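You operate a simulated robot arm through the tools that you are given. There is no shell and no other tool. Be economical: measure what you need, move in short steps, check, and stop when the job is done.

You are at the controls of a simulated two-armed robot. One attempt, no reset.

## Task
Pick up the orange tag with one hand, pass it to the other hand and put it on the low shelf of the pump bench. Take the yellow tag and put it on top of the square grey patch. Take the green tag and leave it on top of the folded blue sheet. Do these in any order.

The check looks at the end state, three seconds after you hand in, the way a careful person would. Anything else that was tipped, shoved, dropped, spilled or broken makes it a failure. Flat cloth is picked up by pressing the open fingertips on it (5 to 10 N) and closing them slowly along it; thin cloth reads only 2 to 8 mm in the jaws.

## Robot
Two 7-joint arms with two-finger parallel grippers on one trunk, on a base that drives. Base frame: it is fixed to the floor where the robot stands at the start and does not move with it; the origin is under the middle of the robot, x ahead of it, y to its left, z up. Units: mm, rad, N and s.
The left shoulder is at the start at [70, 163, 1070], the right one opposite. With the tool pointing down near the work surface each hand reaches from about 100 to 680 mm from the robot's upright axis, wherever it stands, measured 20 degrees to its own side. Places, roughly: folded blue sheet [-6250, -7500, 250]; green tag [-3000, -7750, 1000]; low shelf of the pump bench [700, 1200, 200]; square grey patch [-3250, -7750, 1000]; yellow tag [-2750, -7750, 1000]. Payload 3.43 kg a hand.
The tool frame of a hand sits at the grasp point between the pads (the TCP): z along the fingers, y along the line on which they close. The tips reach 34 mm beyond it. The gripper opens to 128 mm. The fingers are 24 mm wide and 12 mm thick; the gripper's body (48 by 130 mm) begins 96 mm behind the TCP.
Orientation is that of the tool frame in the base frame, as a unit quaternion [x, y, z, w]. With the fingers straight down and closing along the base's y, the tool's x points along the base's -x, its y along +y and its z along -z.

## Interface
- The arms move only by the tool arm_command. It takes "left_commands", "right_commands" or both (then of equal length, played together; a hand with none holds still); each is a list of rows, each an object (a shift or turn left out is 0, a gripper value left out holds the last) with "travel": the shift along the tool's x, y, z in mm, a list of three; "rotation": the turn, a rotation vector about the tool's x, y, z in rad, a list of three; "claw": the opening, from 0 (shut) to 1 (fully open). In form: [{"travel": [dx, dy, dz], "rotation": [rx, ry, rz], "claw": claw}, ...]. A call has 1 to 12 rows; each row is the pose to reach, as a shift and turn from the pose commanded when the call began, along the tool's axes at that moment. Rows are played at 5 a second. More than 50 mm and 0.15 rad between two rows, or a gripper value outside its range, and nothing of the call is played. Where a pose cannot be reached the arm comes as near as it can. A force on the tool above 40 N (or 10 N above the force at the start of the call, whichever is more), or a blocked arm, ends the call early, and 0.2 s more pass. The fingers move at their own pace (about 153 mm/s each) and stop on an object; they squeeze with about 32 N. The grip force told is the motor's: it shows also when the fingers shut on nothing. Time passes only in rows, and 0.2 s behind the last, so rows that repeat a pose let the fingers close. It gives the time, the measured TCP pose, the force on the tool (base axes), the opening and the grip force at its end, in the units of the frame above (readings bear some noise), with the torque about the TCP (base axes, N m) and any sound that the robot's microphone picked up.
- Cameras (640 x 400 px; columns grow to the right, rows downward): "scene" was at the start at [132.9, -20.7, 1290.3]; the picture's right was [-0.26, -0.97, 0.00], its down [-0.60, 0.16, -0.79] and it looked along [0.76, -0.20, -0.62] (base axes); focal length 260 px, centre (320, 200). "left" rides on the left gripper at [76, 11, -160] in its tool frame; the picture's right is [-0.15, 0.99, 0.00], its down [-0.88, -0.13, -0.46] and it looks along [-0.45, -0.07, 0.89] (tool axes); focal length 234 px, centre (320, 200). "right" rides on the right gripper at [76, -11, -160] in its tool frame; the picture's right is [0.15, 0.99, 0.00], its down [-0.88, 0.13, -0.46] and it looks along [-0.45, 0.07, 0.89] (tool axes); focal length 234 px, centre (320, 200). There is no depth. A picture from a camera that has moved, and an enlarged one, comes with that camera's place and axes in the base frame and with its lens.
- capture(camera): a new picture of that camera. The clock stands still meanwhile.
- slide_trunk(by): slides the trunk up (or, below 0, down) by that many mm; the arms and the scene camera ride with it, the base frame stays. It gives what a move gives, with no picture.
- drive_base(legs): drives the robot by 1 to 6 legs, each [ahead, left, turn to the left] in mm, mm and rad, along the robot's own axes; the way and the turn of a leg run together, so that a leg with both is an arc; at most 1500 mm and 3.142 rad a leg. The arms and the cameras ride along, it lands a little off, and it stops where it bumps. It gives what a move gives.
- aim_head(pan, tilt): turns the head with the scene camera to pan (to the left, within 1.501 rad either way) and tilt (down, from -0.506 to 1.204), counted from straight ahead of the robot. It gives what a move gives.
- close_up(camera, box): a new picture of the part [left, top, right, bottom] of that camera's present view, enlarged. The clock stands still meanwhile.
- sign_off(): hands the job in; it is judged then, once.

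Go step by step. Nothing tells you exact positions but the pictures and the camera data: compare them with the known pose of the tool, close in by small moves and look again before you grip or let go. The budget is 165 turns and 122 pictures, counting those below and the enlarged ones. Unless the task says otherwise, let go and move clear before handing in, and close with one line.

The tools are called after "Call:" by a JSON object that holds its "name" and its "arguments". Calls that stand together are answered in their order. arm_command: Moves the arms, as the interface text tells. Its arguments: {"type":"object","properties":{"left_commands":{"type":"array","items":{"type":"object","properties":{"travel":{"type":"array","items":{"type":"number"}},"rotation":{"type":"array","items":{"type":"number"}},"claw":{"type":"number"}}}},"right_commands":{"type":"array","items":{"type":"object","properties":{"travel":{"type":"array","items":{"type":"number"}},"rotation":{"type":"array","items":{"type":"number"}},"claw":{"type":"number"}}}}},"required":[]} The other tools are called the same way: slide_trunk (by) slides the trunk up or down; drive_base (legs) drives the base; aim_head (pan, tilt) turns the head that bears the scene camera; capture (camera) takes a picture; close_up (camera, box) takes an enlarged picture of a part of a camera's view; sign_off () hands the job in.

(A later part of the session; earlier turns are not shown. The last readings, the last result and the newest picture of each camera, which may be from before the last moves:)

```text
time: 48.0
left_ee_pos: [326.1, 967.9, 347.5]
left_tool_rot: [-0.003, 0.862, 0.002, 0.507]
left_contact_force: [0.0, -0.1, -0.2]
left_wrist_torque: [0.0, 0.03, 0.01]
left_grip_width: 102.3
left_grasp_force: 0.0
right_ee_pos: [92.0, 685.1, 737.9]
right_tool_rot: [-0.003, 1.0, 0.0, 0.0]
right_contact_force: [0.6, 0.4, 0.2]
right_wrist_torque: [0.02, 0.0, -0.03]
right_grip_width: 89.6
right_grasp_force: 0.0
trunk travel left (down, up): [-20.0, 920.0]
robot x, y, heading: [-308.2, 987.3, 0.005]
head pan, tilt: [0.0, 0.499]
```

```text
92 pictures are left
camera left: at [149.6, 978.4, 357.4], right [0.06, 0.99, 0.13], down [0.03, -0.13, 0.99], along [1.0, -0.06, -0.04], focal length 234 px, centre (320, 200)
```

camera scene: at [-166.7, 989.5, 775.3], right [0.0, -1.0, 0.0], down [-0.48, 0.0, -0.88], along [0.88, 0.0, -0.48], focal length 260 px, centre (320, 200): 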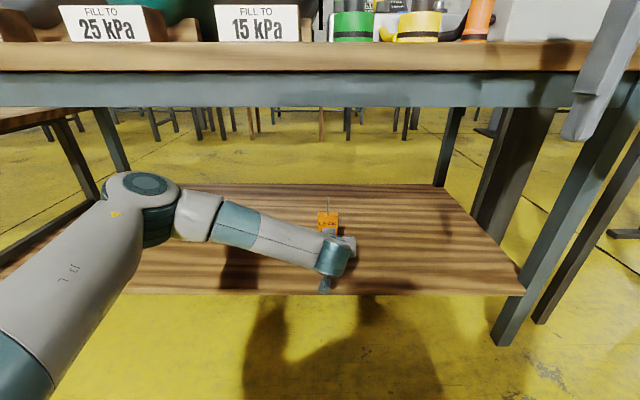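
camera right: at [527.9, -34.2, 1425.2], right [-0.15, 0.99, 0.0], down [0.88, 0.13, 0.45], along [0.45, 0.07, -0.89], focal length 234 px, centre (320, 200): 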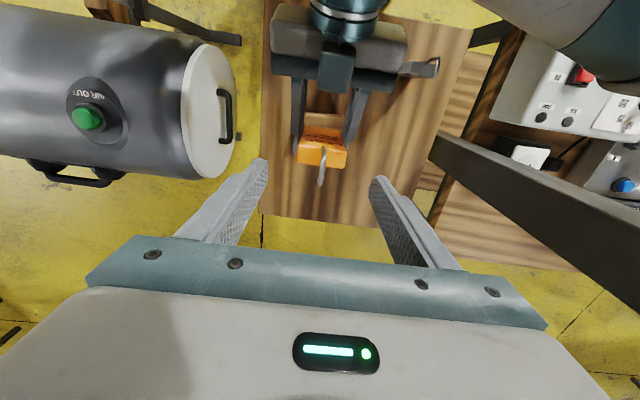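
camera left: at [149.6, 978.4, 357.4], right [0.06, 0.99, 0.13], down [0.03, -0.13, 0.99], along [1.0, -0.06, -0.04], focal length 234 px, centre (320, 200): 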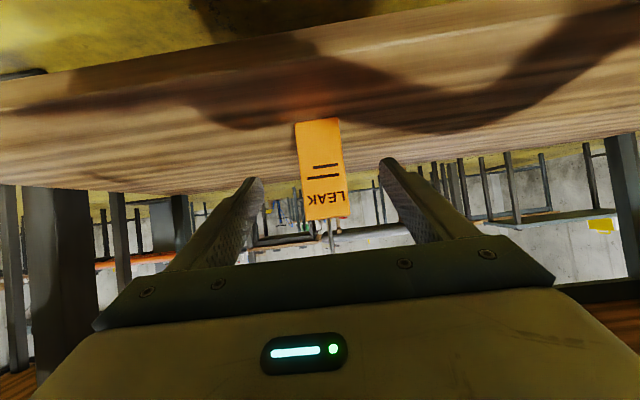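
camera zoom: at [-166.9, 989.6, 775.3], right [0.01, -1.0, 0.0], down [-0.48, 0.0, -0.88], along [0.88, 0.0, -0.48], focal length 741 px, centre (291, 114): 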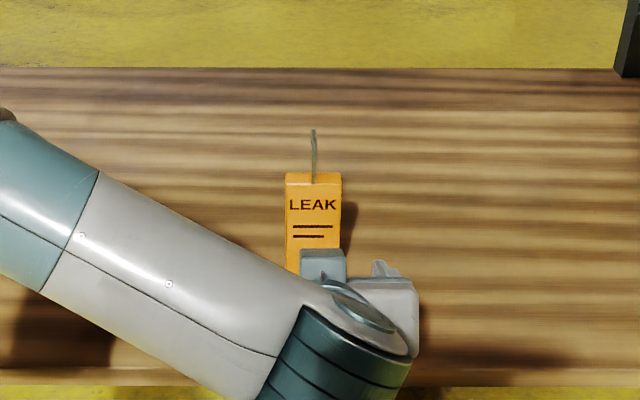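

The orange tag stands upright on the low shelf. Next I back away, raise the trunk, and return the left hand to pointing down for the trip.

Call:
{"name": "drive_base", "arguments": {"legs": [[-300, 0, 0]]}}

Call:
{"name": "slide_trunk", "arguments": {"by": 400}}

Call:
{"name": "slide_trunk", "arguments": {"by": 130}}

Call:
{"name": "arm_command", "arguments": {"left_commands": [{"travel": [0, 0, -10], "rotation": [0, 0.12, 0]}, {"travel": [0, 0, -20], "rotation": [0, 0.24, 0]}, {"travel": [0, 0, -30], "rotation": [0, 0.36, 0]}, {"travel": [0, 0, -40], "rotation": [0, 0.48, 0]}, {"travel": [0, 0, -50], "rotation": [0, 0.6, 0]}, {"travel": [0, 0, -60], "rotation": [0, 0.72, 0]}, {"travel": [0, 0, -70], "rotation": [0, 0.84, 0]}, {"travel": [0, 0, -80], "rotation": [0, 0.96, 0]}, {"travel": [0, 0, -90], "rotation": [0, 1.065, 0]}]}}

Call:
{"name": "aim_head", "arguments": {"pan": 0.0, "tilt": 0.5}}

Call:
{"name": "capture", "arguments": {"camera": "scene"}}

```text
time: 50.1
left_ee_pos: [26.6, 968.1, 345.6]
left_tool_rot: [-0.004, 0.862, 0.002, 0.507]
left_contact_force: [0.2, 0.5, -0.1]
left_wrist_torque: [0.01, 0.02, 0.01]
left_grip_width: 102.4
left_grasp_force: 0.1
right_ee_pos: [-208.0, 684.4, 738.7]
right_tool_rot: [-0.003, 1.0, 0.0, 0.0]
right_contact_force: [-0.7, 0.8, 0.3]
right_wrist_torque: [0.03, -0.03, 0.0]
right_grip_width: 89.6
right_grasp_force: 0.1
trunk travel left (down, up): [-20.0, 920.0]
robot x, y, heading: [-605.9, 987.5, 0.012]
head pan, tilt: [0.0, 0.499]
```

```text
time: 53.9
left_ee_pos: [26.3, 969.1, 745.3]
left_tool_rot: [-0.004, 0.862, 0.001, 0.507]
left_contact_force: [0.0, 0.0, -0.1]
left_wrist_torque: [0.01, -0.02, 0.03]
left_grip_width: 102.4
left_grasp_force: 0.0
right_ee_pos: [-207.7, 685.3, 1137.7]
right_tool_rot: [-0.004, 1.0, 0.0, 0.0]
right_contact_force: [0.5, 0.0, 0.2]
right_wrist_torque: [-0.01, -0.04, -0.01]
right_grip_width: 89.6
right_grasp_force: 0.1
trunk travel left (down, up): [-420.0, 520.0]
robot x, y, heading: [-612.5, 988.5, 0.007]
head pan, tilt: [0.0, 0.499]
```

```text
time: 55.5
left_ee_pos: [26.4, 968.6, 875.3]
left_tool_rot: [-0.004, 0.862, 0.002, 0.507]
left_contact_force: [0.8, -0.6, -0.7]
left_wrist_torque: [0.01, -0.03, 0.03]
left_grip_width: 102.4
left_grasp_force: 0.1
right_ee_pos: [-207.9, 685.2, 1269.7]
right_tool_rot: [-0.004, 1.0, 0.0, -0.001]
right_contact_force: [-0.8, 1.1, 0.4]
right_wrist_torque: [0.0, -0.02, 0.04]
right_grip_width: 89.4
right_grasp_force: 0.1
trunk travel left (down, up): [-550.0, 390.0]
robot x, y, heading: [-610.1, 982.0, 0.012]
head pan, tilt: [0.0, 0.499]
```

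```text
time: 57.5
left_ee_pos: [-51.5, 968.0, 919.5]
left_tool_rot: [-0.004, 1.0, 0.001, -0.002]
left_contact_force: [0.2, 1.2, -1.3]
left_wrist_torque: [0.02, -0.01, -0.02]
left_grip_width: 102.2
left_grasp_force: 0.1
right_ee_pos: [-209.1, 685.0, 1268.9]
right_tool_rot: [-0.003, 1.0, -0.001, -0.001]
right_contact_force: [0.2, 0.7, -0.7]
right_wrist_torque: [-0.01, 0.0, -0.01]
right_grip_width: 89.7
right_grasp_force: 0.0
trunk travel left (down, up): [-550.0, 390.0]
robot x, y, heading: [-608.3, 988.8, 0.008]
head pan, tilt: [0.0, 0.499]
```

```text
time: 58.1
left_ee_pos: [-52.2, 967.1, 918.4]
left_tool_rot: [-0.004, 1.0, 0.0, -0.001]
left_contact_force: [-0.1, 0.1, -0.1]
left_wrist_torque: [-0.01, -0.02, 0.0]
left_grip_width: 102.4
left_grasp_force: 0.1
right_ee_pos: [-208.4, 684.9, 1269.4]
right_tool_rot: [-0.004, 1.0, 0.0, 0.0]
right_contact_force: [0.4, -0.3, 0.3]
right_wrist_torque: [0.02, 0.01, 0.03]
right_grip_width: 89.7
right_grasp_force: 0.1
trunk travel left (down, up): [-550.0, 390.0]
robot x, y, heading: [-609.0, 985.0, 0.007]
head pan, tilt: [0.0, 0.499]
```

```text
91 pictures are left
camera scene: at [-467.8, 988.1, 1305.3], right [0.01, -1.0, 0.0], down [-0.48, 0.0, -0.88], along [0.88, 0.01, -0.48], focal length 260 px, centre (320, 200)
```

scene: 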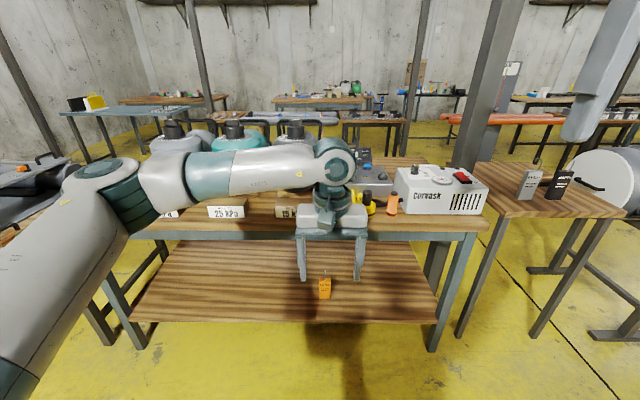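

The orange tag stands on the shelf, everything on the bench is in place. I'll tuck the left hand in and turn right to look down the aisle.

Call:
{"name": "arm_command", "arguments": {"left_commands": [{"travel": [25, 20, -35]}, {"travel": [50, 40, -70]}, {"travel": [75, 60, -105]}, {"travel": [100, 80, -140]}, {"travel": [125, 100, -170]}, {"travel": [150, 120, -200]}]}}

Call:
{"name": "drive_base", "arguments": {"legs": [[0, 0, -1.571]]}}

Call:
{"name": "aim_head", "arguments": {"pan": 0.0, "tilt": 0.3}}

Call:
{"name": "capture", "arguments": {"camera": "scene"}}

```text
time: 59.5
left_ee_pos: [-203.2, 1084.5, 1117.7]
left_tool_rot: [-0.004, 1.0, 0.0, 0.0]
left_contact_force: [-0.6, -0.3, 1.2]
left_wrist_torque: [0.0, -0.05, 0.02]
left_grip_width: 102.1
left_grasp_force: 0.1
right_ee_pos: [-210.0, 685.3, 1269.0]
right_tool_rot: [-0.003, 1.0, 0.0, 0.001]
right_contact_force: [-0.4, -0.5, -0.2]
right_wrist_torque: [-0.03, -0.04, 0.01]
right_grip_width: 89.7
right_grasp_force: 0.1
trunk travel left (down, up): [-550.0, 390.0]
robot x, y, heading: [-605.6, 984.3, 0.005]
head pan, tilt: [0.0, 0.499]
```

```text
time: 63.7
left_ee_pos: [-509.9, 576.9, 1117.8]
left_tool_rot: [0.705, 0.71, 0.0, -0.001]
left_contact_force: [0.0, -0.8, 0.3]
left_wrist_torque: [0.01, 0.01, -0.02]
left_grip_width: 102.3
left_grasp_force: 0.2
right_ee_pos: [-909.8, 585.8, 1267.5]
right_tool_rot: [0.705, 0.709, -0.001, 0.0]
right_contact_force: [0.2, 0.2, -0.3]
right_wrist_torque: [0.02, -0.02, -0.01]
right_grip_width: 89.4
right_grasp_force: 0.1
trunk travel left (down, up): [-550.0, 390.0]
robot x, y, heading: [-612.0, 984.5, -1.566]
head pan, tilt: [0.0, 0.499]
```

```text
time: 64.5
left_ee_pos: [-511.3, 578.1, 1119.0]
left_tool_rot: [0.705, 0.709, 0.001, -0.001]
left_contact_force: [-0.1, -0.6, -0.6]
left_wrist_torque: [0.0, -0.04, 0.01]
left_grip_width: 102.5
left_grasp_force: 0.1
right_ee_pos: [-908.9, 585.8, 1268.4]
right_tool_rot: [0.705, 0.709, 0.0, -0.001]
right_contact_force: [0.7, -0.2, -0.2]
right_wrist_torque: [0.0, -0.03, 0.0]
right_grip_width: 89.8
right_grasp_force: 0.2
trunk travel left (down, up): [-550.0, 390.0]
robot x, y, heading: [-607.1, 985.9, -1.566]
head pan, tilt: [0.0, 0.3]
```

```text
90 pictures are left
camera scene: at [-608.4, 843.4, 1323.6], right [-1.0, -0.01, 0.0], down [0.0, 0.3, -0.95], along [0.01, -0.95, -0.3], focal length 260 px, centre (320, 200)
```

scene: 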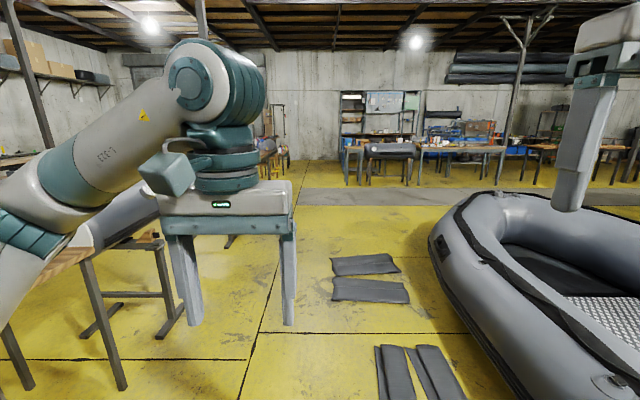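

The aisle between the tank stand (x>400) and the floor flaps (x<-700) is clear around x≈-250. I'll strafe there, go ahead 3 m, and look again.

Call:
{"name": "drive_base", "arguments": {"legs": [[0, 360, 0], [1500, 0, 0], [1500, 0, 0]]}}

Call:
{"name": "aim_head", "arguments": {"pan": -0.35, "tilt": 0.25}}

Call:
{"name": "capture", "arguments": {"camera": "scene"}}

```text
time: 80.7
left_ee_pos: [-177.6, -2379.7, 1118.2]
left_tool_rot: [0.719, 0.695, 0.001, 0.0]
left_contact_force: [-0.3, -0.4, -0.6]
left_wrist_torque: [0.02, -0.03, 0.01]
left_grip_width: 102.4
left_grasp_force: 0.1
right_ee_pos: [-575.6, -2355.7, 1268.2]
right_tool_rot: [0.719, 0.695, 0.002, -0.001]
right_contact_force: [-0.3, 0.3, -0.5]
right_wrist_torque: [0.01, -0.02, 0.02]
right_grip_width: 89.6
right_grasp_force: 0.0
trunk travel left (down, up): [-550.0, 390.0]
robot x, y, heading: [-259.9, -1971.6, -1.607]
head pan, tilt: [0.0, 0.3]
```

```text
time: 81.5
left_ee_pos: [-177.1, -2379.3, 1117.2]
left_tool_rot: [0.719, 0.695, 0.001, 0.0]
left_contact_force: [0.4, 0.4, -0.2]
left_wrist_torque: [0.0, -0.01, -0.01]
left_grip_width: 102.5
left_grasp_force: 0.0
right_ee_pos: [-576.5, -2355.8, 1268.8]
right_tool_rot: [0.719, 0.695, 0.0, 0.0]
right_contact_force: [0.0, -0.2, -0.2]
right_wrist_torque: [-0.03, -0.02, -0.03]
right_grip_width: 89.7
right_grasp_force: 0.2
trunk travel left (down, up): [-550.0, 390.0]
robot x, y, heading: [-255.9, -1968.5, -1.607]
head pan, tilt: [-0.351, 0.25]
```

```text
89 pictures are left
camera scene: at [-296.5, -2102.9, 1328.4], right [-0.93, 0.37, 0.0], down [0.09, 0.23, -0.97], along [-0.36, -0.9, -0.25], focal length 260 px, centre (320, 200)
```

scene: 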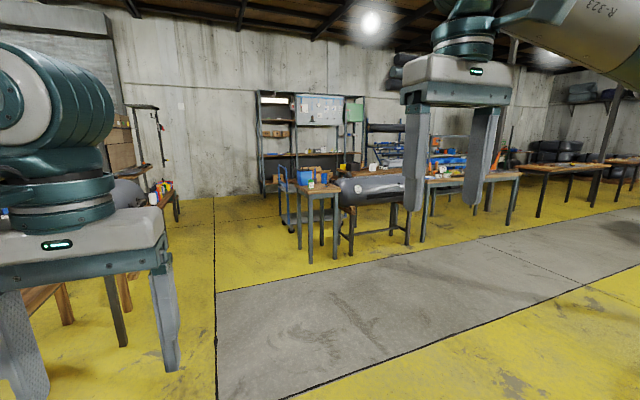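

The target direction points to the shelving unit at the far wall. A close-up to see what is there and what stands between.

Call:
{"name": "close_up", "arguments": {"camera": "scene", "box": [200, 80, 420, 270]}}

Call:
{"name": "close_up", "arguments": {"camera": "scene", "box": [480, 80, 640, 240]}}

```text
2.11 times, centred on (310, 175) of scene
camera zoom: at [-296.5, -2102.9, 1328.4], right [-0.93, 0.37, 0.0], down [0.09, 0.23, -0.97], along [-0.36, -0.9, -0.25], focal length 546 px, centre (341, 253)
```

zoom: 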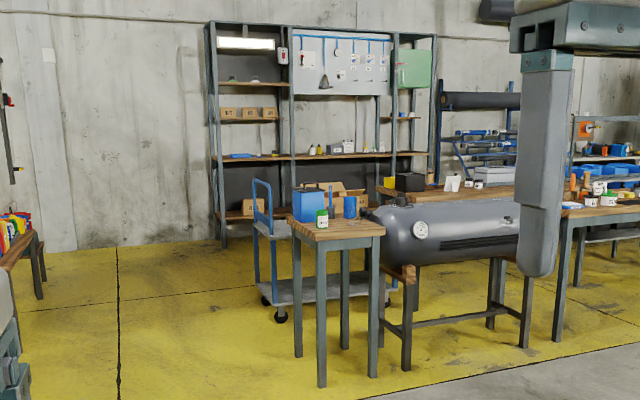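

```text
2.50 times, centred on (560, 160) of scene
camera zoom: at [-296.5, -2102.9, 1328.4], right [-0.93, 0.37, 0.0], down [0.09, 0.23, -0.97], along [-0.36, -0.9, -0.25], focal length 649 px, centre (-280, 300)
```

zoom: 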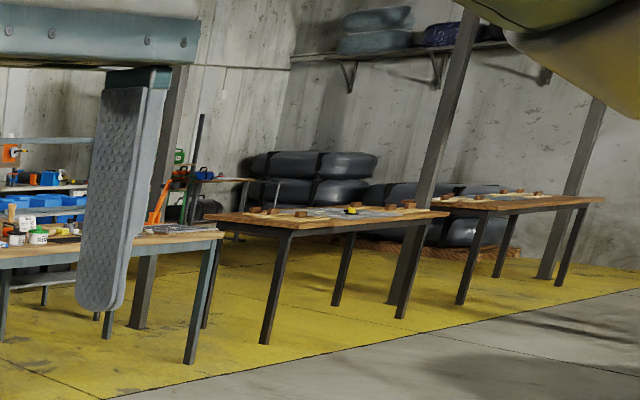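

The tags' place is the middle shelf of the steel unit at the far wall; a cart and tables block the direct way, but x≈-400 is open down to the wall. I'll drive on along it.

Call:
{"name": "drive_base", "arguments": {"legs": [[0, -100, 0.036], [1500, 0, 0], [1500, 0, 0], [600, 0, 0]]}}

Call:
{"name": "aim_head", "arguments": {"pan": -0.7, "tilt": 0.3}}

Call:
{"name": "capture", "arguments": {"camera": "scene"}}

```text
time: 99.7
left_ee_pos: [-287.9, -5987.0, 1117.6]
left_tool_rot: [0.708, 0.706, 0.001, -0.001]
left_contact_force: [-0.4, 0.0, 0.6]
left_wrist_torque: [-0.01, 0.01, 0.02]
left_grip_width: 102.4
left_grasp_force: 0.0
right_ee_pos: [-687.8, -5974.1, 1268.6]
right_tool_rot: [0.71, 0.705, 0.0, 0.0]
right_contact_force: [0.5, 0.2, -0.1]
right_wrist_torque: [0.02, 0.01, 0.02]
right_grip_width: 89.7
right_grasp_force: 0.1
trunk travel left (down, up): [-550.0, 390.0]
robot x, y, heading: [-383.8, -5582.3, -1.574]
head pan, tilt: [-0.351, 0.25]
```

```text
time: 100.6
left_ee_pos: [-289.3, -5985.9, 1118.0]
left_tool_rot: [0.709, 0.705, 0.0, -0.001]
left_contact_force: [-0.6, -0.4, 0.1]
left_wrist_torque: [-0.04, -0.01, -0.03]
left_grip_width: 102.3
left_grasp_force: 0.1
right_ee_pos: [-688.7, -5972.9, 1268.9]
right_tool_rot: [0.709, 0.705, 0.0, 0.0]
right_contact_force: [0.9, -0.6, 0.9]
right_wrist_torque: [-0.05, -0.02, 0.02]
right_grip_width: 89.6
right_grasp_force: 0.1
trunk travel left (down, up): [-550.0, 390.0]
robot x, y, heading: [-385.3, -5576.4, -1.575]
head pan, tilt: [-0.7, 0.3]
```

```text
86 pictures are left
camera scene: at [-444.3, -5696.6, 1323.7], right [-0.76, 0.65, 0.0], down [0.19, 0.23, -0.96], along [-0.62, -0.73, -0.3], focal length 260 px, centre (320, 200)
```

scene: 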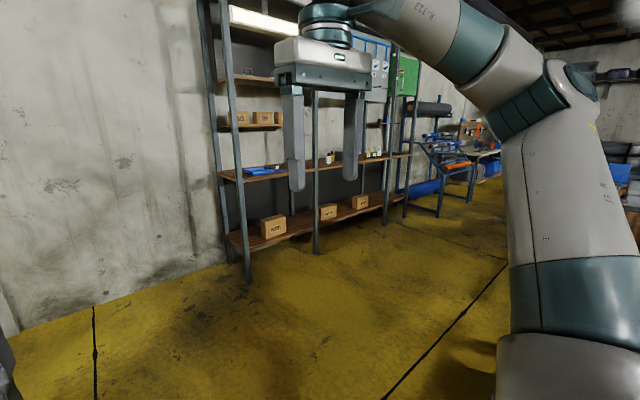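

The unit's front face is at about y≈-7540 starting at x≈-1200. I'll look further right along the aisle before strafing.

Call:
{"name": "aim_head", "arguments": {"pan": -1.4, "tilt": 0.35}}

Call:
{"name": "capture", "arguments": {"camera": "scene"}}

```text
time: 101.6
left_ee_pos: [-288.1, -5984.3, 1116.4]
left_tool_rot: [0.709, 0.705, 0.001, -0.001]
left_contact_force: [0.0, 0.2, -0.2]
left_wrist_torque: [0.0, 0.0, 0.01]
left_grip_width: 102.4
left_grasp_force: 0.1
right_ee_pos: [-687.2, -5973.4, 1269.0]
right_tool_rot: [0.709, 0.705, 0.0, 0.0]
right_contact_force: [-0.6, -0.7, -0.3]
right_wrist_torque: [0.02, 0.0, -0.02]
right_grip_width: 89.7
right_grasp_force: 0.1
trunk travel left (down, up): [-550.0, 390.0]
robot x, y, heading: [-378.9, -5578.1, -1.572]
head pan, tilt: [-1.4, 0.351]
```

```text
85 pictures are left
camera scene: at [-475.6, -5641.1, 1319.0], right [-0.17, 0.99, 0.0], down [0.34, 0.06, -0.94], along [-0.93, -0.16, -0.34], focal length 260 px, centre (320, 200)
```

scene: 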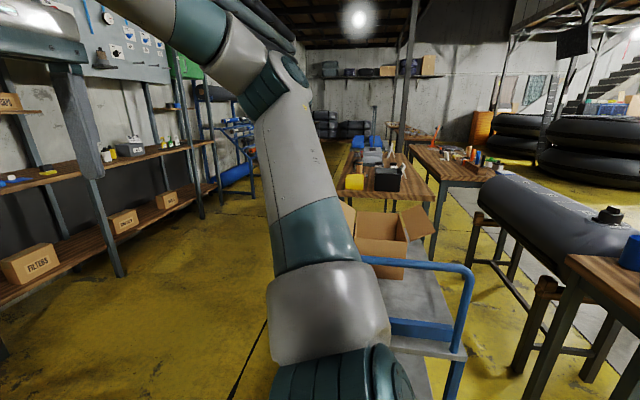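

The aisle in front of the unit is clear, with the cart at y>-5700. I'll go ahead 900 and strafe right 2500.

Call:
{"name": "drive_base", "arguments": {"legs": [[900, 0, 0], [0, -1300, 0], [0, -1200, 0]]}}

Call:
{"name": "aim_head", "arguments": {"pan": 0.0, "tilt": 0.35}}

Call:
{"name": "capture", "arguments": {"camera": "scene"}}

```text
time: 117.9
left_ee_pos: [-2705.1, -6962.0, 1117.5]
left_tool_rot: [0.684, 0.729, 0.001, -0.001]
left_contact_force: [0.8, -0.2, -0.7]
left_wrist_torque: [0.02, -0.02, -0.01]
left_grip_width: 102.4
left_grasp_force: 0.1
right_ee_pos: [-3104.4, -6975.9, 1269.0]
right_tool_rot: [0.686, 0.728, 0.0, 0.001]
right_contact_force: [0.7, -0.2, -0.4]
right_wrist_torque: [0.0, -0.05, -0.01]
right_grip_width: 89.6
right_grasp_force: 0.1
trunk travel left (down, up): [-550.0, 390.0]
robot x, y, heading: [-2829.4, -6557.3, -1.511]
head pan, tilt: [-1.4, 0.351]
```

```text
time: 119.4
left_ee_pos: [-2704.4, -6960.4, 1117.3]
left_tool_rot: [0.685, 0.729, 0.001, -0.001]
left_contact_force: [-0.6, 0.8, 0.3]
left_wrist_torque: [0.01, 0.01, 0.0]
left_grip_width: 102.5
left_grasp_force: 0.1
right_ee_pos: [-3104.2, -6976.0, 1268.4]
right_tool_rot: [0.685, 0.728, -0.001, 0.001]
right_contact_force: [-0.4, 0.5, 0.5]
right_wrist_torque: [-0.01, 0.02, -0.02]
right_grip_width: 89.6
right_grasp_force: 0.2
trunk travel left (down, up): [-550.0, 390.0]
robot x, y, heading: [-2826.7, -6562.1, -1.505]
head pan, tilt: [0.0, 0.351]
```

```text
84 pictures are left
camera scene: at [-2817.6, -6701.2, 1319.0], right [-1.0, -0.06, 0.0], down [-0.02, 0.34, -0.94], along [0.06, -0.94, -0.34], focal length 260 px, centre (320, 200)
```

scene: 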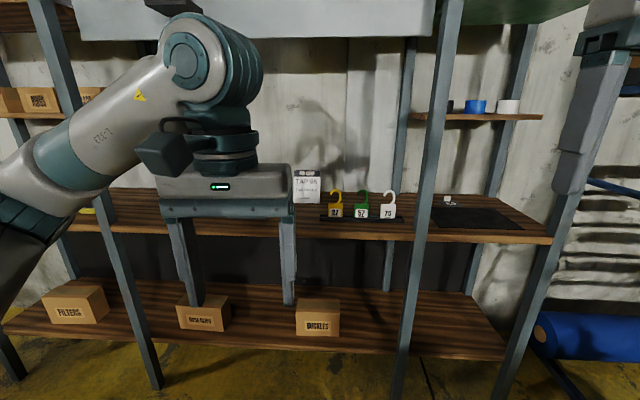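

Call:
{"name": "close_up", "arguments": {"camera": "scene", "box": [280, 150, 560, 260]}}

```text
2.29 times, centred on (420, 205) of scene
camera zoom: at [-2817.6, -6701.2, 1319.0], right [-1.0, -0.06, 0.0], down [-0.02, 0.34, -0.94], along [0.06, -0.94, -0.34], focal length 593 px, centre (91, 189)
```

zoom: 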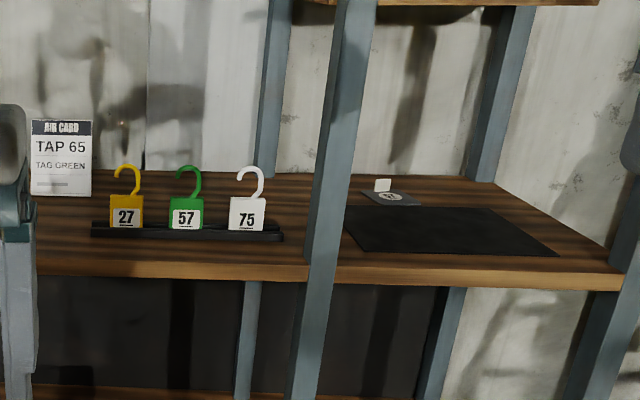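

Yellow (27), green (57) and white (75) hook tags stand in a black rack; a small grey square with something on it is to the right, beyond an upright. I'll square up and go 300 mm closer for a better look.

Call:
{"name": "drive_base", "arguments": {"legs": [[0, 0, -0.064], [300, 0, 0]]}}

Call:
{"name": "aim_head", "arguments": {"pan": -0.25, "tilt": 0.45}}

Call:
{"name": "capture", "arguments": {"camera": "scene"}}

Call:
{"name": "close_up", "arguments": {"camera": "scene", "box": [220, 140, 380, 240]}}

Call:
{"name": "close_up", "arguments": {"camera": "scene", "box": [380, 130, 540, 230]}}

```text
time: 122.0
left_ee_pos: [-2728.8, -7275.5, 1117.0]
left_tool_rot: [0.707, 0.707, 0.001, -0.001]
left_contact_force: [0.0, -0.4, -0.4]
left_wrist_torque: [0.02, 0.03, 0.0]
left_grip_width: 102.3
left_grasp_force: 0.0
right_ee_pos: [-3129.7, -7265.2, 1268.4]
right_tool_rot: [0.706, 0.708, 0.0, 0.0]
right_contact_force: [-0.8, 0.4, 0.7]
right_wrist_torque: [0.05, -0.02, 0.02]
right_grip_width: 89.5
right_grasp_force: 0.0
trunk travel left (down, up): [-550.0, 390.0]
robot x, y, heading: [-2827.1, -6869.1, -1.569]
head pan, tilt: [0.0, 0.351]
```

```text
time: 122.7
left_ee_pos: [-2729.8, -7274.1, 1116.6]
left_tool_rot: [0.706, 0.708, 0.0, -0.001]
left_contact_force: [-0.4, -0.3, 0.3]
left_wrist_torque: [0.01, -0.02, 0.04]
left_grip_width: 102.4
left_grasp_force: 0.0
right_ee_pos: [-3129.6, -7263.5, 1268.7]
right_tool_rot: [0.707, 0.707, 0.0, 0.0]
right_contact_force: [0.6, -0.8, 0.8]
right_wrist_torque: [0.02, 0.01, -0.01]
right_grip_width: 89.7
right_grasp_force: 0.0
trunk travel left (down, up): [-550.0, 390.0]
robot x, y, heading: [-2825.4, -6866.5, -1.569]
head pan, tilt: [-0.25, 0.45]
```

```text
82 pictures are left
camera scene: at [-2849.0, -7004.1, 1309.8], right [-0.97, 0.25, 0.0], down [0.11, 0.42, -0.9], along [-0.22, -0.87, -0.43], focal length 260 px, centre (320, 200)
```

scene: 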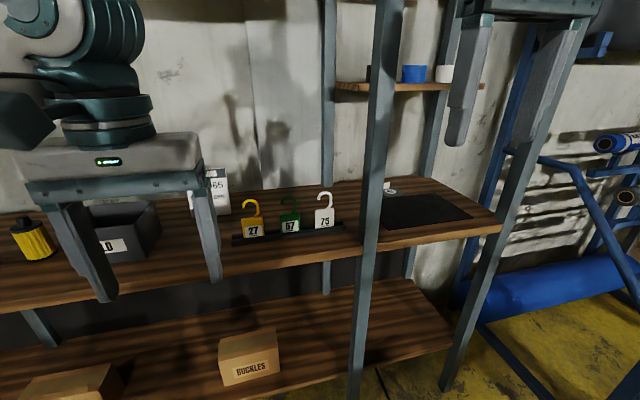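

```text
4.00 times, centred on (300, 190) of scene
camera zoom: at [-2849.0, -7004.1, 1309.8], right [-0.97, 0.25, 0.0], down [0.11, 0.42, -0.9], along [-0.22, -0.87, -0.43], focal length 1038 px, centre (400, 240)
```

zoom: 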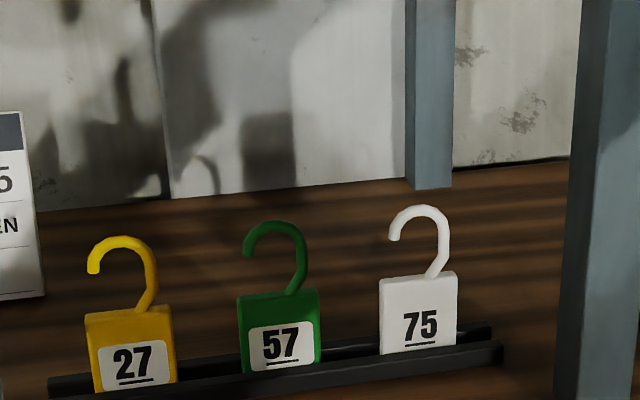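

```text
4.00 times, centred on (460, 180) of scene
camera zoom: at [-2849.0, -7004.1, 1309.8], right [-0.97, 0.25, 0.0], down [0.11, 0.42, -0.9], along [-0.22, -0.87, -0.43], focal length 1038 px, centre (-240, 280)
```

zoom: 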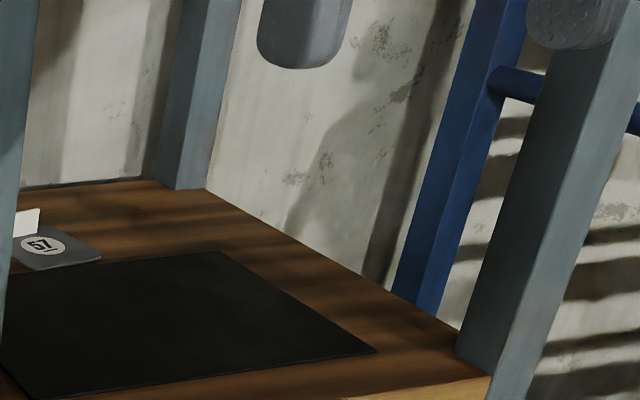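

The grey plate beside a white card carries "57"; next to it is a dark mat. I'll strafe right to see which is the "square grey patch".

Call:
{"name": "drive_base", "arguments": {"legs": [[0, -480, 0]]}}

Call:
{"name": "aim_head", "arguments": {"pan": 0.0, "tilt": 0.5}}

Call:
{"name": "capture", "arguments": {"camera": "scene"}}

Call:
{"name": "close_up", "arguments": {"camera": "scene", "box": [240, 120, 440, 245]}}

```text
time: 125.5
left_ee_pos: [-3192.9, -7274.6, 1118.0]
left_tool_rot: [0.707, 0.707, 0.001, -0.001]
left_contact_force: [0.5, -0.1, 0.0]
left_wrist_torque: [-0.01, 0.01, 0.0]
left_grip_width: 102.4
left_grasp_force: 0.1
right_ee_pos: [-3592.2, -7265.6, 1268.7]
right_tool_rot: [0.707, 0.707, -0.001, 0.0]
right_contact_force: [0.3, -0.3, -0.2]
right_wrist_torque: [0.01, -0.03, 0.02]
right_grip_width: 89.4
right_grasp_force: 0.0
trunk travel left (down, up): [-550.0, 390.0]
robot x, y, heading: [-3291.0, -6863.3, -1.57]
head pan, tilt: [-0.25, 0.45]
```

```text
time: 126.3
left_ee_pos: [-3191.7, -7275.3, 1118.0]
left_tool_rot: [0.707, 0.708, 0.0, -0.001]
left_contact_force: [0.2, 0.1, -0.1]
left_wrist_torque: [0.01, 0.02, -0.05]
left_grip_width: 102.3
left_grasp_force: 0.1
right_ee_pos: [-3592.4, -7266.5, 1267.9]
right_tool_rot: [0.707, 0.707, 0.001, 0.0]
right_contact_force: [-0.5, -0.1, 0.3]
right_wrist_torque: [0.02, -0.03, 0.03]
right_grip_width: 89.4
right_grasp_force: 0.1
trunk travel left (down, up): [-550.0, 390.0]
robot x, y, heading: [-3290.5, -6865.3, -1.57]
head pan, tilt: [0.0, 0.499]
```

```text
79 pictures are left
camera scene: at [-3289.5, -7006.3, 1305.3], right [-1.0, 0.0, 0.0], down [0.0, 0.48, -0.88], along [0.0, -0.88, -0.48], focal length 260 px, centre (320, 200)
```

scene: 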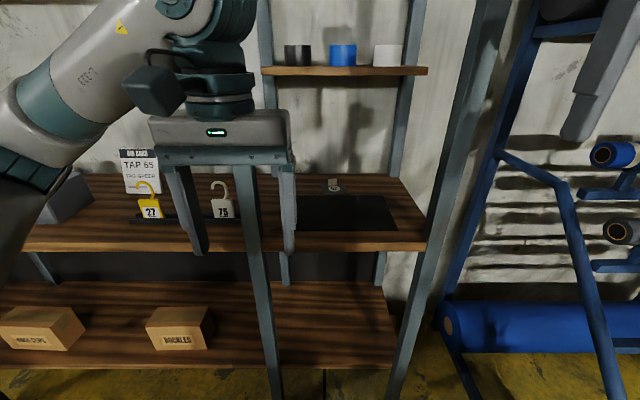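

```text
3.20 times, centred on (340, 182) of scene
camera zoom: at [-3289.5, -7006.3, 1305.3], right [-1.0, 0.0, 0.0], down [0.0, 0.48, -0.88], along [0.0, -0.88, -0.48], focal length 830 px, centre (256, 256)
```

zoom: 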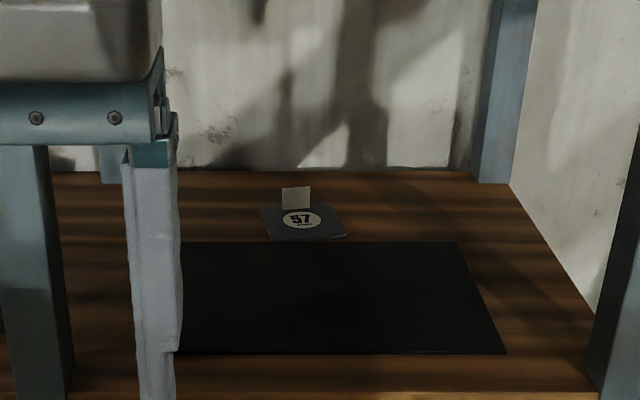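

The grey square (with a "57" sticker and a small white card behind it) is at about [-3342, -7805, 909]; the yellow tag at about [-2818, -7667]. I'll position the robot so the right hand works on the tags, and use its camera.

Call:
{"name": "drive_base", "arguments": {"legs": [[0, 690, 0], [235, 0, 0]]}}

Call:
{"name": "capture", "arguments": {"camera": "right"}}

Call:
{"name": "aim_head", "arguments": {"pan": -0.3, "tilt": 0.6}}

Call:
{"name": "capture", "arguments": {"camera": "scene"}}

```text
time: 131.5
left_ee_pos: [-2481.0, -7512.0, 1118.3]
left_tool_rot: [0.703, 0.711, 0.001, -0.001]
left_contact_force: [0.0, 0.8, 0.4]
left_wrist_torque: [-0.01, -0.03, 0.02]
left_grip_width: 102.2
left_grasp_force: 0.0
right_ee_pos: [-2880.7, -7505.6, 1268.8]
right_tool_rot: [0.704, 0.711, 0.0, 0.0]
right_contact_force: [0.3, 0.6, 0.4]
right_wrist_torque: [0.02, 0.02, 0.02]
right_grip_width: 89.3
right_grasp_force: 0.0
trunk travel left (down, up): [-550.0, 390.0]
robot x, y, heading: [-2582.6, -7104.8, -1.562]
head pan, tilt: [0.0, 0.499]
```

```text
77 pictures are left
camera right: at [-2891.6, -7430.6, 1427.9], right [0.99, 0.16, 0.0], down [0.14, -0.88, 0.46], along [0.07, -0.45, -0.89], focal length 234 px, centre (320, 200)
```

right: 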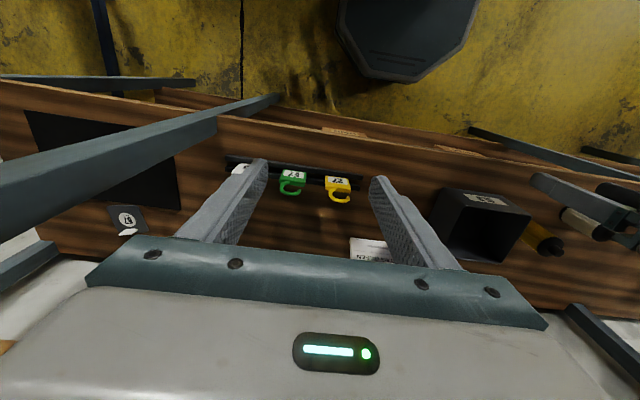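

```text
time: 132.3
left_ee_pos: [-2479.3, -7512.0, 1117.0]
left_tool_rot: [0.703, 0.711, 0.0, -0.001]
left_contact_force: [0.3, -0.5, 0.1]
left_wrist_torque: [0.02, 0.0, 0.01]
left_grip_width: 102.2
left_grasp_force: 0.0
right_ee_pos: [-2880.4, -7505.1, 1269.6]
right_tool_rot: [0.703, 0.711, 0.0, 0.0]
right_contact_force: [-1.3, 0.2, 0.8]
right_wrist_torque: [-0.05, -0.02, -0.02]
right_grip_width: 89.6
right_grasp_force: 0.1
trunk travel left (down, up): [-550.0, 390.0]
robot x, y, heading: [-2576.9, -7103.8, -1.562]
head pan, tilt: [-0.3, 0.6]
```

```text
76 pictures are left
camera scene: at [-2606.1, -7237.6, 1296.3], right [-0.96, 0.29, 0.0], down [0.16, 0.54, -0.83], along [-0.24, -0.79, -0.56], focal length 260 px, centre (320, 200)
```

scene: 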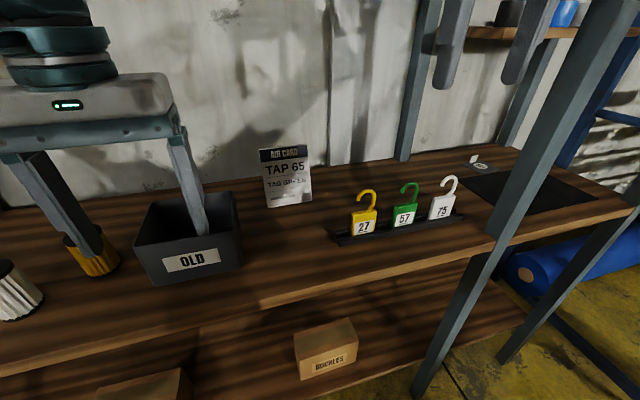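

Everything is visible. I'll take close-ups of the tags from both cameras to triangulate the yellow one.

Call:
{"name": "close_up", "arguments": {"camera": "right", "box": [210, 130, 370, 230]}}

Call:
{"name": "close_up", "arguments": {"camera": "scene", "box": [320, 160, 480, 260]}}

```text
4.00 times, centred on (290, 180) of right
camera zoom: at [-2891.6, -7430.1, 1428.0], right [0.99, 0.16, 0.0], down [0.14, -0.88, 0.46], along [0.07, -0.45, -0.89], focal length 937 px, centre (440, 280)
```

zoom: 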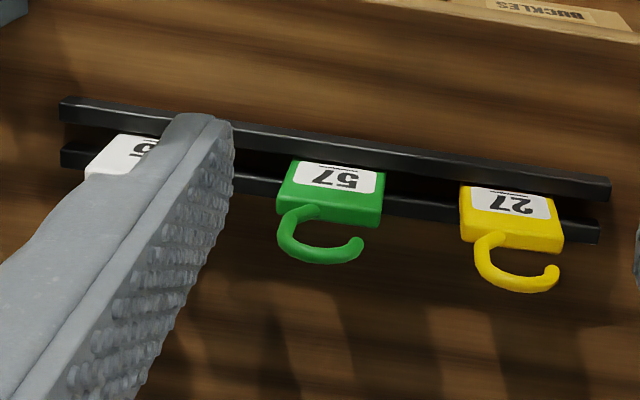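

```text
4.00 times, centred on (400, 210) of scene
camera zoom: at [-2606.1, -7237.6, 1296.3], right [-0.96, 0.29, 0.0], down [0.16, 0.54, -0.83], along [-0.24, -0.79, -0.56], focal length 1038 px, centre (0, 160)
```

zoom: 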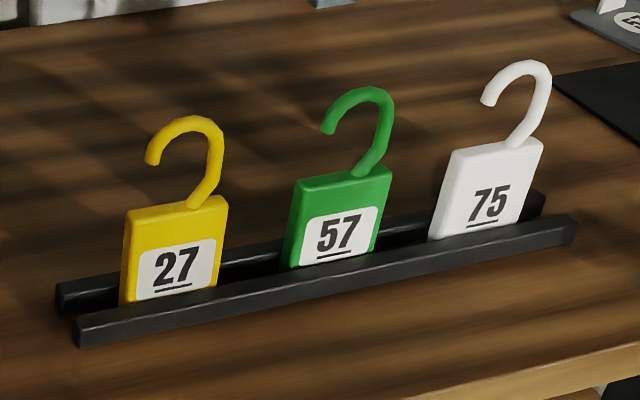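

Yellow's body top is at about [-2821, -7627, 972], 52 mm wide, about 10 mm thick, rails below; green is 99 mm to its right. I'll go above it with 80 mm opening and look.

Call:
{"name": "arm_command", "arguments": {"right_commands": [{"travel": [-40, 19, 0], "claw": 0.62}, {"travel": [-80, 38, 0]}, {"travel": [-122, 58, 10]}, {"travel": [-122, 58, 50]}, {"travel": [-122, 58, 90]}, {"travel": [-122, 58, 130]}, {"travel": [-122, 58, 170]}, {"travel": [-122, 58, 200]}, {"travel": [-122, 58, 200]}]}}

Call:
{"name": "capture", "arguments": {"camera": "right"}}

Call:
{"name": "close_up", "arguments": {"camera": "scene", "box": [300, 120, 480, 260]}}

```text
time: 134.5
left_ee_pos: [-2464.9, -7491.0, 1121.1]
left_tool_rot: [0.706, 0.708, -0.013, -0.002]
left_contact_force: [-0.2, 0.1, -0.2]
left_wrist_torque: [0.06, 0.02, -0.03]
left_grip_width: 102.7
left_grasp_force: 0.1
right_ee_pos: [-2805.1, -7603.5, 1088.6]
right_tool_rot: [0.705, 0.709, -0.019, 0.006]
right_contact_force: [0.5, 0.4, 0.7]
right_wrist_torque: [0.02, 0.03, 0.0]
right_grip_width: 79.5
right_grasp_force: 0.0
trunk travel left (down, up): [-550.0, 390.0]
robot x, y, heading: [-2578.1, -7098.6, -1.572]
head pan, tilt: [-0.3, 0.6]
stopped in row 9 (right hand): the arm was blocked; the commanded pose is now the measured one
```

```text
73 pictures are left
camera right: at [-2813.4, -7522.1, 1244.2], right [0.99, 0.15, -0.02], down [0.14, -0.86, 0.48], along [0.05, -0.48, -0.87], focal length 234 px, centre (320, 200)
```

right: 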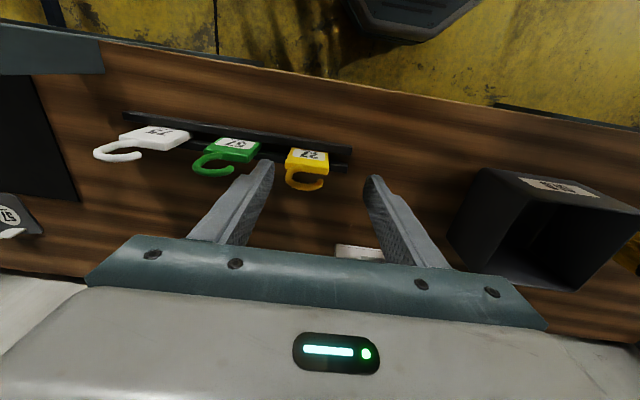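

```text
2.86 times, centred on (390, 190) of scene
camera zoom: at [-2585.0, -7212.6, 1298.2], right [-0.96, 0.3, 0.01], down [0.15, 0.53, -0.84], along [-0.25, -0.8, -0.55], focal length 741 px, centre (120, 229)
```

zoom: 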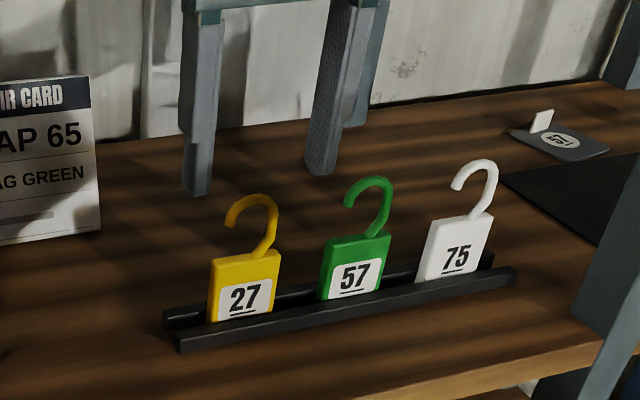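

The arm was blocked and the robot was pushed slightly; something in the right arm is touching the cabinet. I'll look at where the arm touches before moving.

Call:
{"name": "aim_head", "arguments": {"pan": -0.7, "tilt": 0.0}}

Call:
{"name": "capture", "arguments": {"camera": "scene"}}

```text
time: 135.5
left_ee_pos: [-2464.2, -7489.2, 1123.2]
left_tool_rot: [0.705, 0.709, -0.015, 0.0]
left_contact_force: [0.0, 0.4, -0.4]
left_wrist_torque: [0.02, 0.02, -0.03]
left_grip_width: 102.5
left_grasp_force: 0.0
right_ee_pos: [-2805.8, -7602.3, 1086.8]
right_tool_rot: [0.705, 0.709, -0.018, 0.004]
right_contact_force: [-0.1, 0.6, 0.1]
right_wrist_torque: [-0.01, -0.01, 0.03]
right_grip_width: 79.3
right_grasp_force: 0.0
trunk travel left (down, up): [-550.0, 390.0]
robot x, y, heading: [-2582.5, -7103.1, -1.566]
head pan, tilt: [-0.7, 0.0]
```

```text
71 pictures are left
camera scene: at [-2615.4, -7194.4, 1354.3], right [-0.77, 0.64, 0.0], down [-0.02, -0.02, -1.0], along [-0.64, -0.77, 0.03], focal length 260 px, centre (320, 200)
```

scene: 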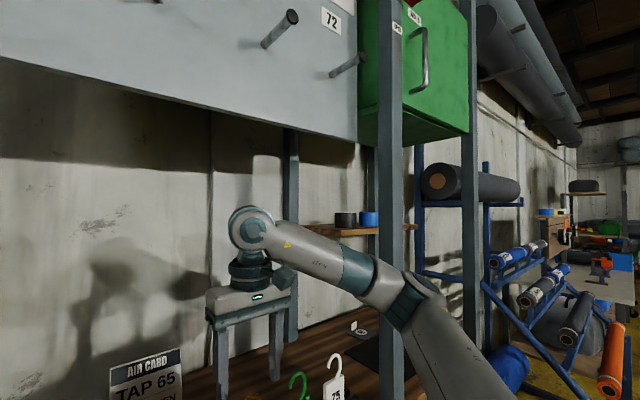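

The right elbow is pressing on the front upright, so I'll retrace that arm, then use the left hand from further right, where its elbow has the open middle bay.

Call:
{"name": "arm_command", "arguments": {"right_commands": [{"travel": [0, -2, -35]}, {"travel": [0, -5, -70]}, {"travel": [5, -10, -110]}, {"travel": [35, -25, -140]}, {"travel": [75, -40, -160]}, {"travel": [115, -55, -180]}, {"travel": [115, -55, -180]}]}}

Call:
{"name": "capture", "arguments": {"camera": "scene"}}

```text
time: 137.1
left_ee_pos: [-2483.2, -7511.6, 1117.0]
left_tool_rot: [0.706, 0.709, -0.001, -0.001]
left_contact_force: [0.7, -0.8, 0.2]
left_wrist_torque: [0.03, 0.02, 0.04]
left_grip_width: 102.3
left_grasp_force: 0.0
right_ee_pos: [-2877.5, -7509.7, 1250.1]
right_tool_rot: [0.705, 0.709, -0.003, 0.003]
right_contact_force: [0.3, 0.5, -0.3]
right_wrist_torque: [0.05, 0.02, 0.0]
right_grip_width: 78.9
right_grasp_force: 0.0
trunk travel left (down, up): [-550.0, 390.0]
robot x, y, heading: [-2581.4, -7104.5, -1.564]
head pan, tilt: [-0.7, 0.0]
```

```text
70 pictures are left
camera scene: at [-2638.6, -7221.1, 1351.4], right [-0.77, 0.64, 0.0], down [0.0, 0.0, -1.0], along [-0.64, -0.77, 0.0], focal length 260 px, centre (320, 200)
```

scene: 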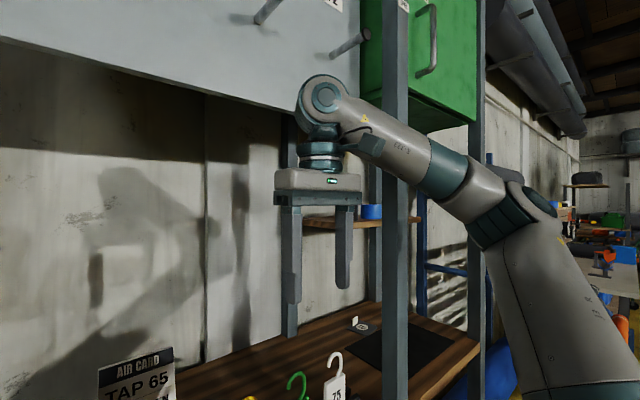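

Arm is free and the robot stands as before. I'll tuck the right hand in, back off, strafe right to x≈-3050 and come forward again for the left hand.

Call:
{"name": "arm_command", "arguments": {"right_commands": [{"travel": [40, 0, 20]}, {"travel": [80, 0, 50]}, {"travel": [110, 0, 80]}, {"travel": [110, 0, 110]}, {"travel": [110, 0, 140]}]}}

Call:
{"name": "drive_base", "arguments": {"legs": [[-200, 0, -0.006], [0, -490, 0], [170, 0, 0]]}}

Call:
{"name": "aim_head", "arguments": {"pan": 0.35, "tilt": 0.5}}

Call:
{"name": "capture", "arguments": {"camera": "scene"}}

Call:
{"name": "capture", "arguments": {"camera": "left"}}

```text
time: 138.3
left_ee_pos: [-2484.5, -7512.8, 1118.7]
left_tool_rot: [0.705, 0.709, 0.001, 0.0]
left_contact_force: [-0.2, 0.6, -0.2]
left_wrist_torque: [0.02, -0.02, -0.02]
left_grip_width: 102.3
left_grasp_force: 0.1
right_ee_pos: [-2880.0, -7401.6, 1105.5]
right_tool_rot: [0.706, 0.709, -0.002, 0.003]
right_contact_force: [-0.8, 0.2, -0.4]
right_wrist_torque: [-0.01, 0.02, 0.02]
right_grip_width: 79.3
right_grasp_force: 0.0
trunk travel left (down, up): [-550.0, 390.0]
robot x, y, heading: [-2582.3, -7105.7, -1.566]
head pan, tilt: [-0.7, 0.0]
```

```text
time: 143.5
left_ee_pos: [-2985.0, -7471.8, 1116.4]
left_tool_rot: [0.709, 0.705, 0.001, 0.0]
left_contact_force: [0.3, -0.8, 0.1]
left_wrist_torque: [0.05, -0.01, 0.01]
left_grip_width: 102.7
left_grasp_force: 0.1
right_ee_pos: [-3379.1, -7357.8, 1106.3]
right_tool_rot: [0.709, 0.705, -0.003, 0.003]
right_contact_force: [0.2, 0.4, 0.0]
right_wrist_torque: [0.05, 0.0, -0.03]
right_grip_width: 79.5
right_grasp_force: 0.0
trunk travel left (down, up): [-550.0, 390.0]
robot x, y, heading: [-3074.5, -7064.9, -1.574]
head pan, tilt: [-0.7, 0.0]
```

```text
time: 144.8
left_ee_pos: [-2984.6, -7471.4, 1118.6]
left_tool_rot: [0.709, 0.705, 0.0, -0.001]
left_contact_force: [0.2, 0.5, -0.4]
left_wrist_torque: [0.03, -0.04, 0.0]
left_grip_width: 102.4
left_grasp_force: 0.0
right_ee_pos: [-3379.0, -7356.7, 1107.3]
right_tool_rot: [0.709, 0.705, -0.003, 0.003]
right_contact_force: [0.8, 0.3, -0.1]
right_wrist_torque: [-0.01, 0.0, 0.02]
right_grip_width: 79.4
right_grasp_force: 0.1
trunk travel left (down, up): [-550.0, 390.0]
robot x, y, heading: [-3077.8, -7062.0, -1.574]
head pan, tilt: [0.351, 0.499]
```

```text
69 pictures are left
camera scene: at [-3048.4, -7197.1, 1305.4], right [-0.94, -0.34, 0.0], down [-0.16, 0.45, -0.88], along [0.3, -0.83, -0.48], focal length 260 px, centre (320, 200)
```

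scene: 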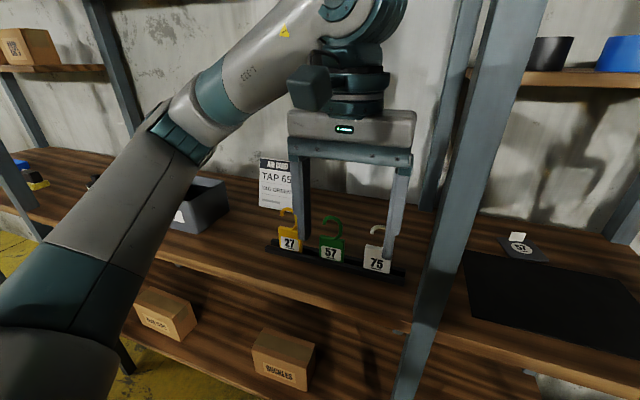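

```text
68 pictures are left
camera left: at [-2973.5, -7396.8, 1277.3], right [0.99, -0.15, 0.0], down [-0.13, -0.88, 0.45], along [-0.07, -0.45, -0.89], focal length 234 px, centre (320, 200)
```

left: 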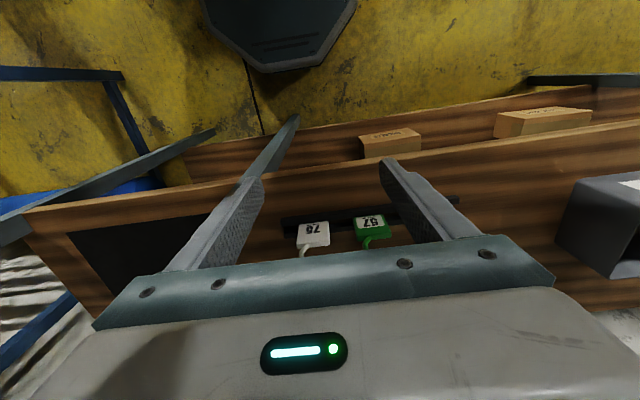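

Left arm's way in is clear. I'll move the left hand above the yellow tag with an 80 mm opening and check.

Call:
{"name": "arm_command", "arguments": {"left_commands": [{"travel": [0, 42, 0], "claw": 0.62}, {"travel": [0, 84, 0]}, {"travel": [-5, 126, 0]}, {"travel": [-40, 155, 0]}, {"travel": [-80, 164, 0]}, {"travel": [-120, 164, 0]}, {"travel": [-155, 164, 0]}, {"travel": [-155, 164, 20]}, {"travel": [-155, 164, 20]}]}}

Call:
{"name": "capture", "arguments": {"camera": "left"}}

Call:
{"name": "close_up", "arguments": {"camera": "scene", "box": [240, 160, 420, 300]}}

```text
time: 146.8
left_ee_pos: [-2824.1, -7627.7, 1098.1]
left_tool_rot: [0.709, 0.705, 0.0, -0.001]
left_contact_force: [-0.4, 0.4, -0.1]
left_wrist_torque: [0.01, -0.01, 0.0]
left_grip_width: 79.5
left_grasp_force: 0.0
right_ee_pos: [-3379.3, -7357.1, 1106.8]
right_tool_rot: [0.709, 0.705, -0.002, 0.003]
right_contact_force: [0.5, -0.6, -0.2]
right_wrist_torque: [0.02, -0.03, 0.04]
right_grip_width: 79.6
right_grasp_force: 0.1
trunk travel left (down, up): [-550.0, 390.0]
robot x, y, heading: [-3080.2, -7059.3, -1.575]
head pan, tilt: [0.351, 0.499]
```

```text
67 pictures are left
camera left: at [-2812.1, -7552.6, 1257.4], right [0.99, -0.15, 0.0], down [-0.13, -0.88, 0.45], along [-0.07, -0.45, -0.89], focal length 234 px, centre (320, 200)
```

left: 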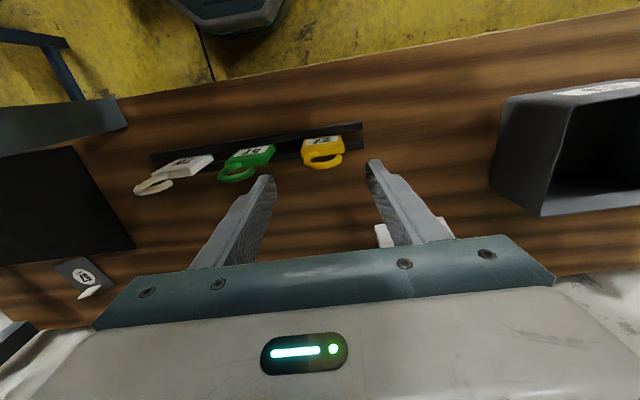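

```text
2.86 times, centred on (330, 230) of scene
camera zoom: at [-3048.8, -7197.0, 1305.3], right [-0.94, -0.34, 0.0], down [-0.16, 0.45, -0.88], along [0.3, -0.83, -0.48], focal length 741 px, centre (291, 114)
```

zoom: 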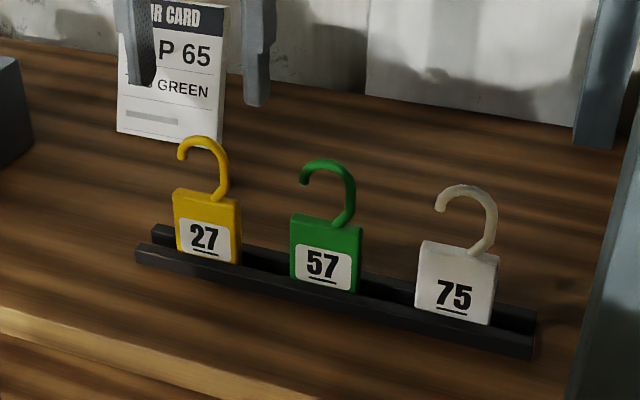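

The tag is confirmed at about [-2820.5, -7629]; I'll descend to z≈979 and close on its sides.

Call:
{"name": "arm_command", "arguments": {"left_commands": [{"travel": [-1, 3, 40]}, {"travel": [-1, 3, 80]}, {"travel": [-1, 3, 105]}, {"travel": [-1, 3, 117]}, {"travel": [-1, 3, 117]}, {"travel": [-1, 3, 117], "claw": 0.5}, {"travel": [-1, 3, 117], "claw": 0.42}, {"travel": [-1, 3, 117], "claw": 0.3}, {"travel": [-1, 3, 117], "claw": 0.3}]}}

Call:
{"name": "close_up", "arguments": {"camera": "scene", "box": [240, 160, 420, 300]}}

```text
time: 148.8
left_ee_pos: [-2819.4, -7626.6, 980.4]
left_tool_rot: [0.709, 0.705, 0.0, -0.002]
left_contact_force: [-0.3, -0.5, 0.2]
left_wrist_torque: [0.0, -0.04, 0.03]
left_grip_width: 54.6
left_grasp_force: 32.1
right_ee_pos: [-3379.4, -7357.1, 1107.5]
right_tool_rot: [0.709, 0.705, -0.003, 0.003]
right_contact_force: [-0.4, -0.7, 0.0]
right_wrist_torque: [0.01, 0.0, 0.0]
right_grip_width: 79.4
right_grasp_force: 0.0
trunk travel left (down, up): [-550.0, 390.0]
robot x, y, heading: [-3077.3, -7058.2, -1.574]
head pan, tilt: [0.351, 0.499]
```

```text
2.86 times, centred on (330, 230) of scene
camera zoom: at [-3048.3, -7197.2, 1305.3], right [-0.94, -0.34, 0.0], down [-0.16, 0.45, -0.88], along [0.3, -0.83, -0.48], focal length 741 px, centre (291, 114)
```

zoom: 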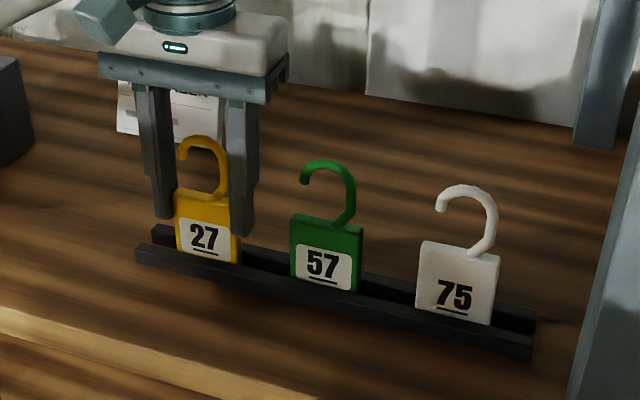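

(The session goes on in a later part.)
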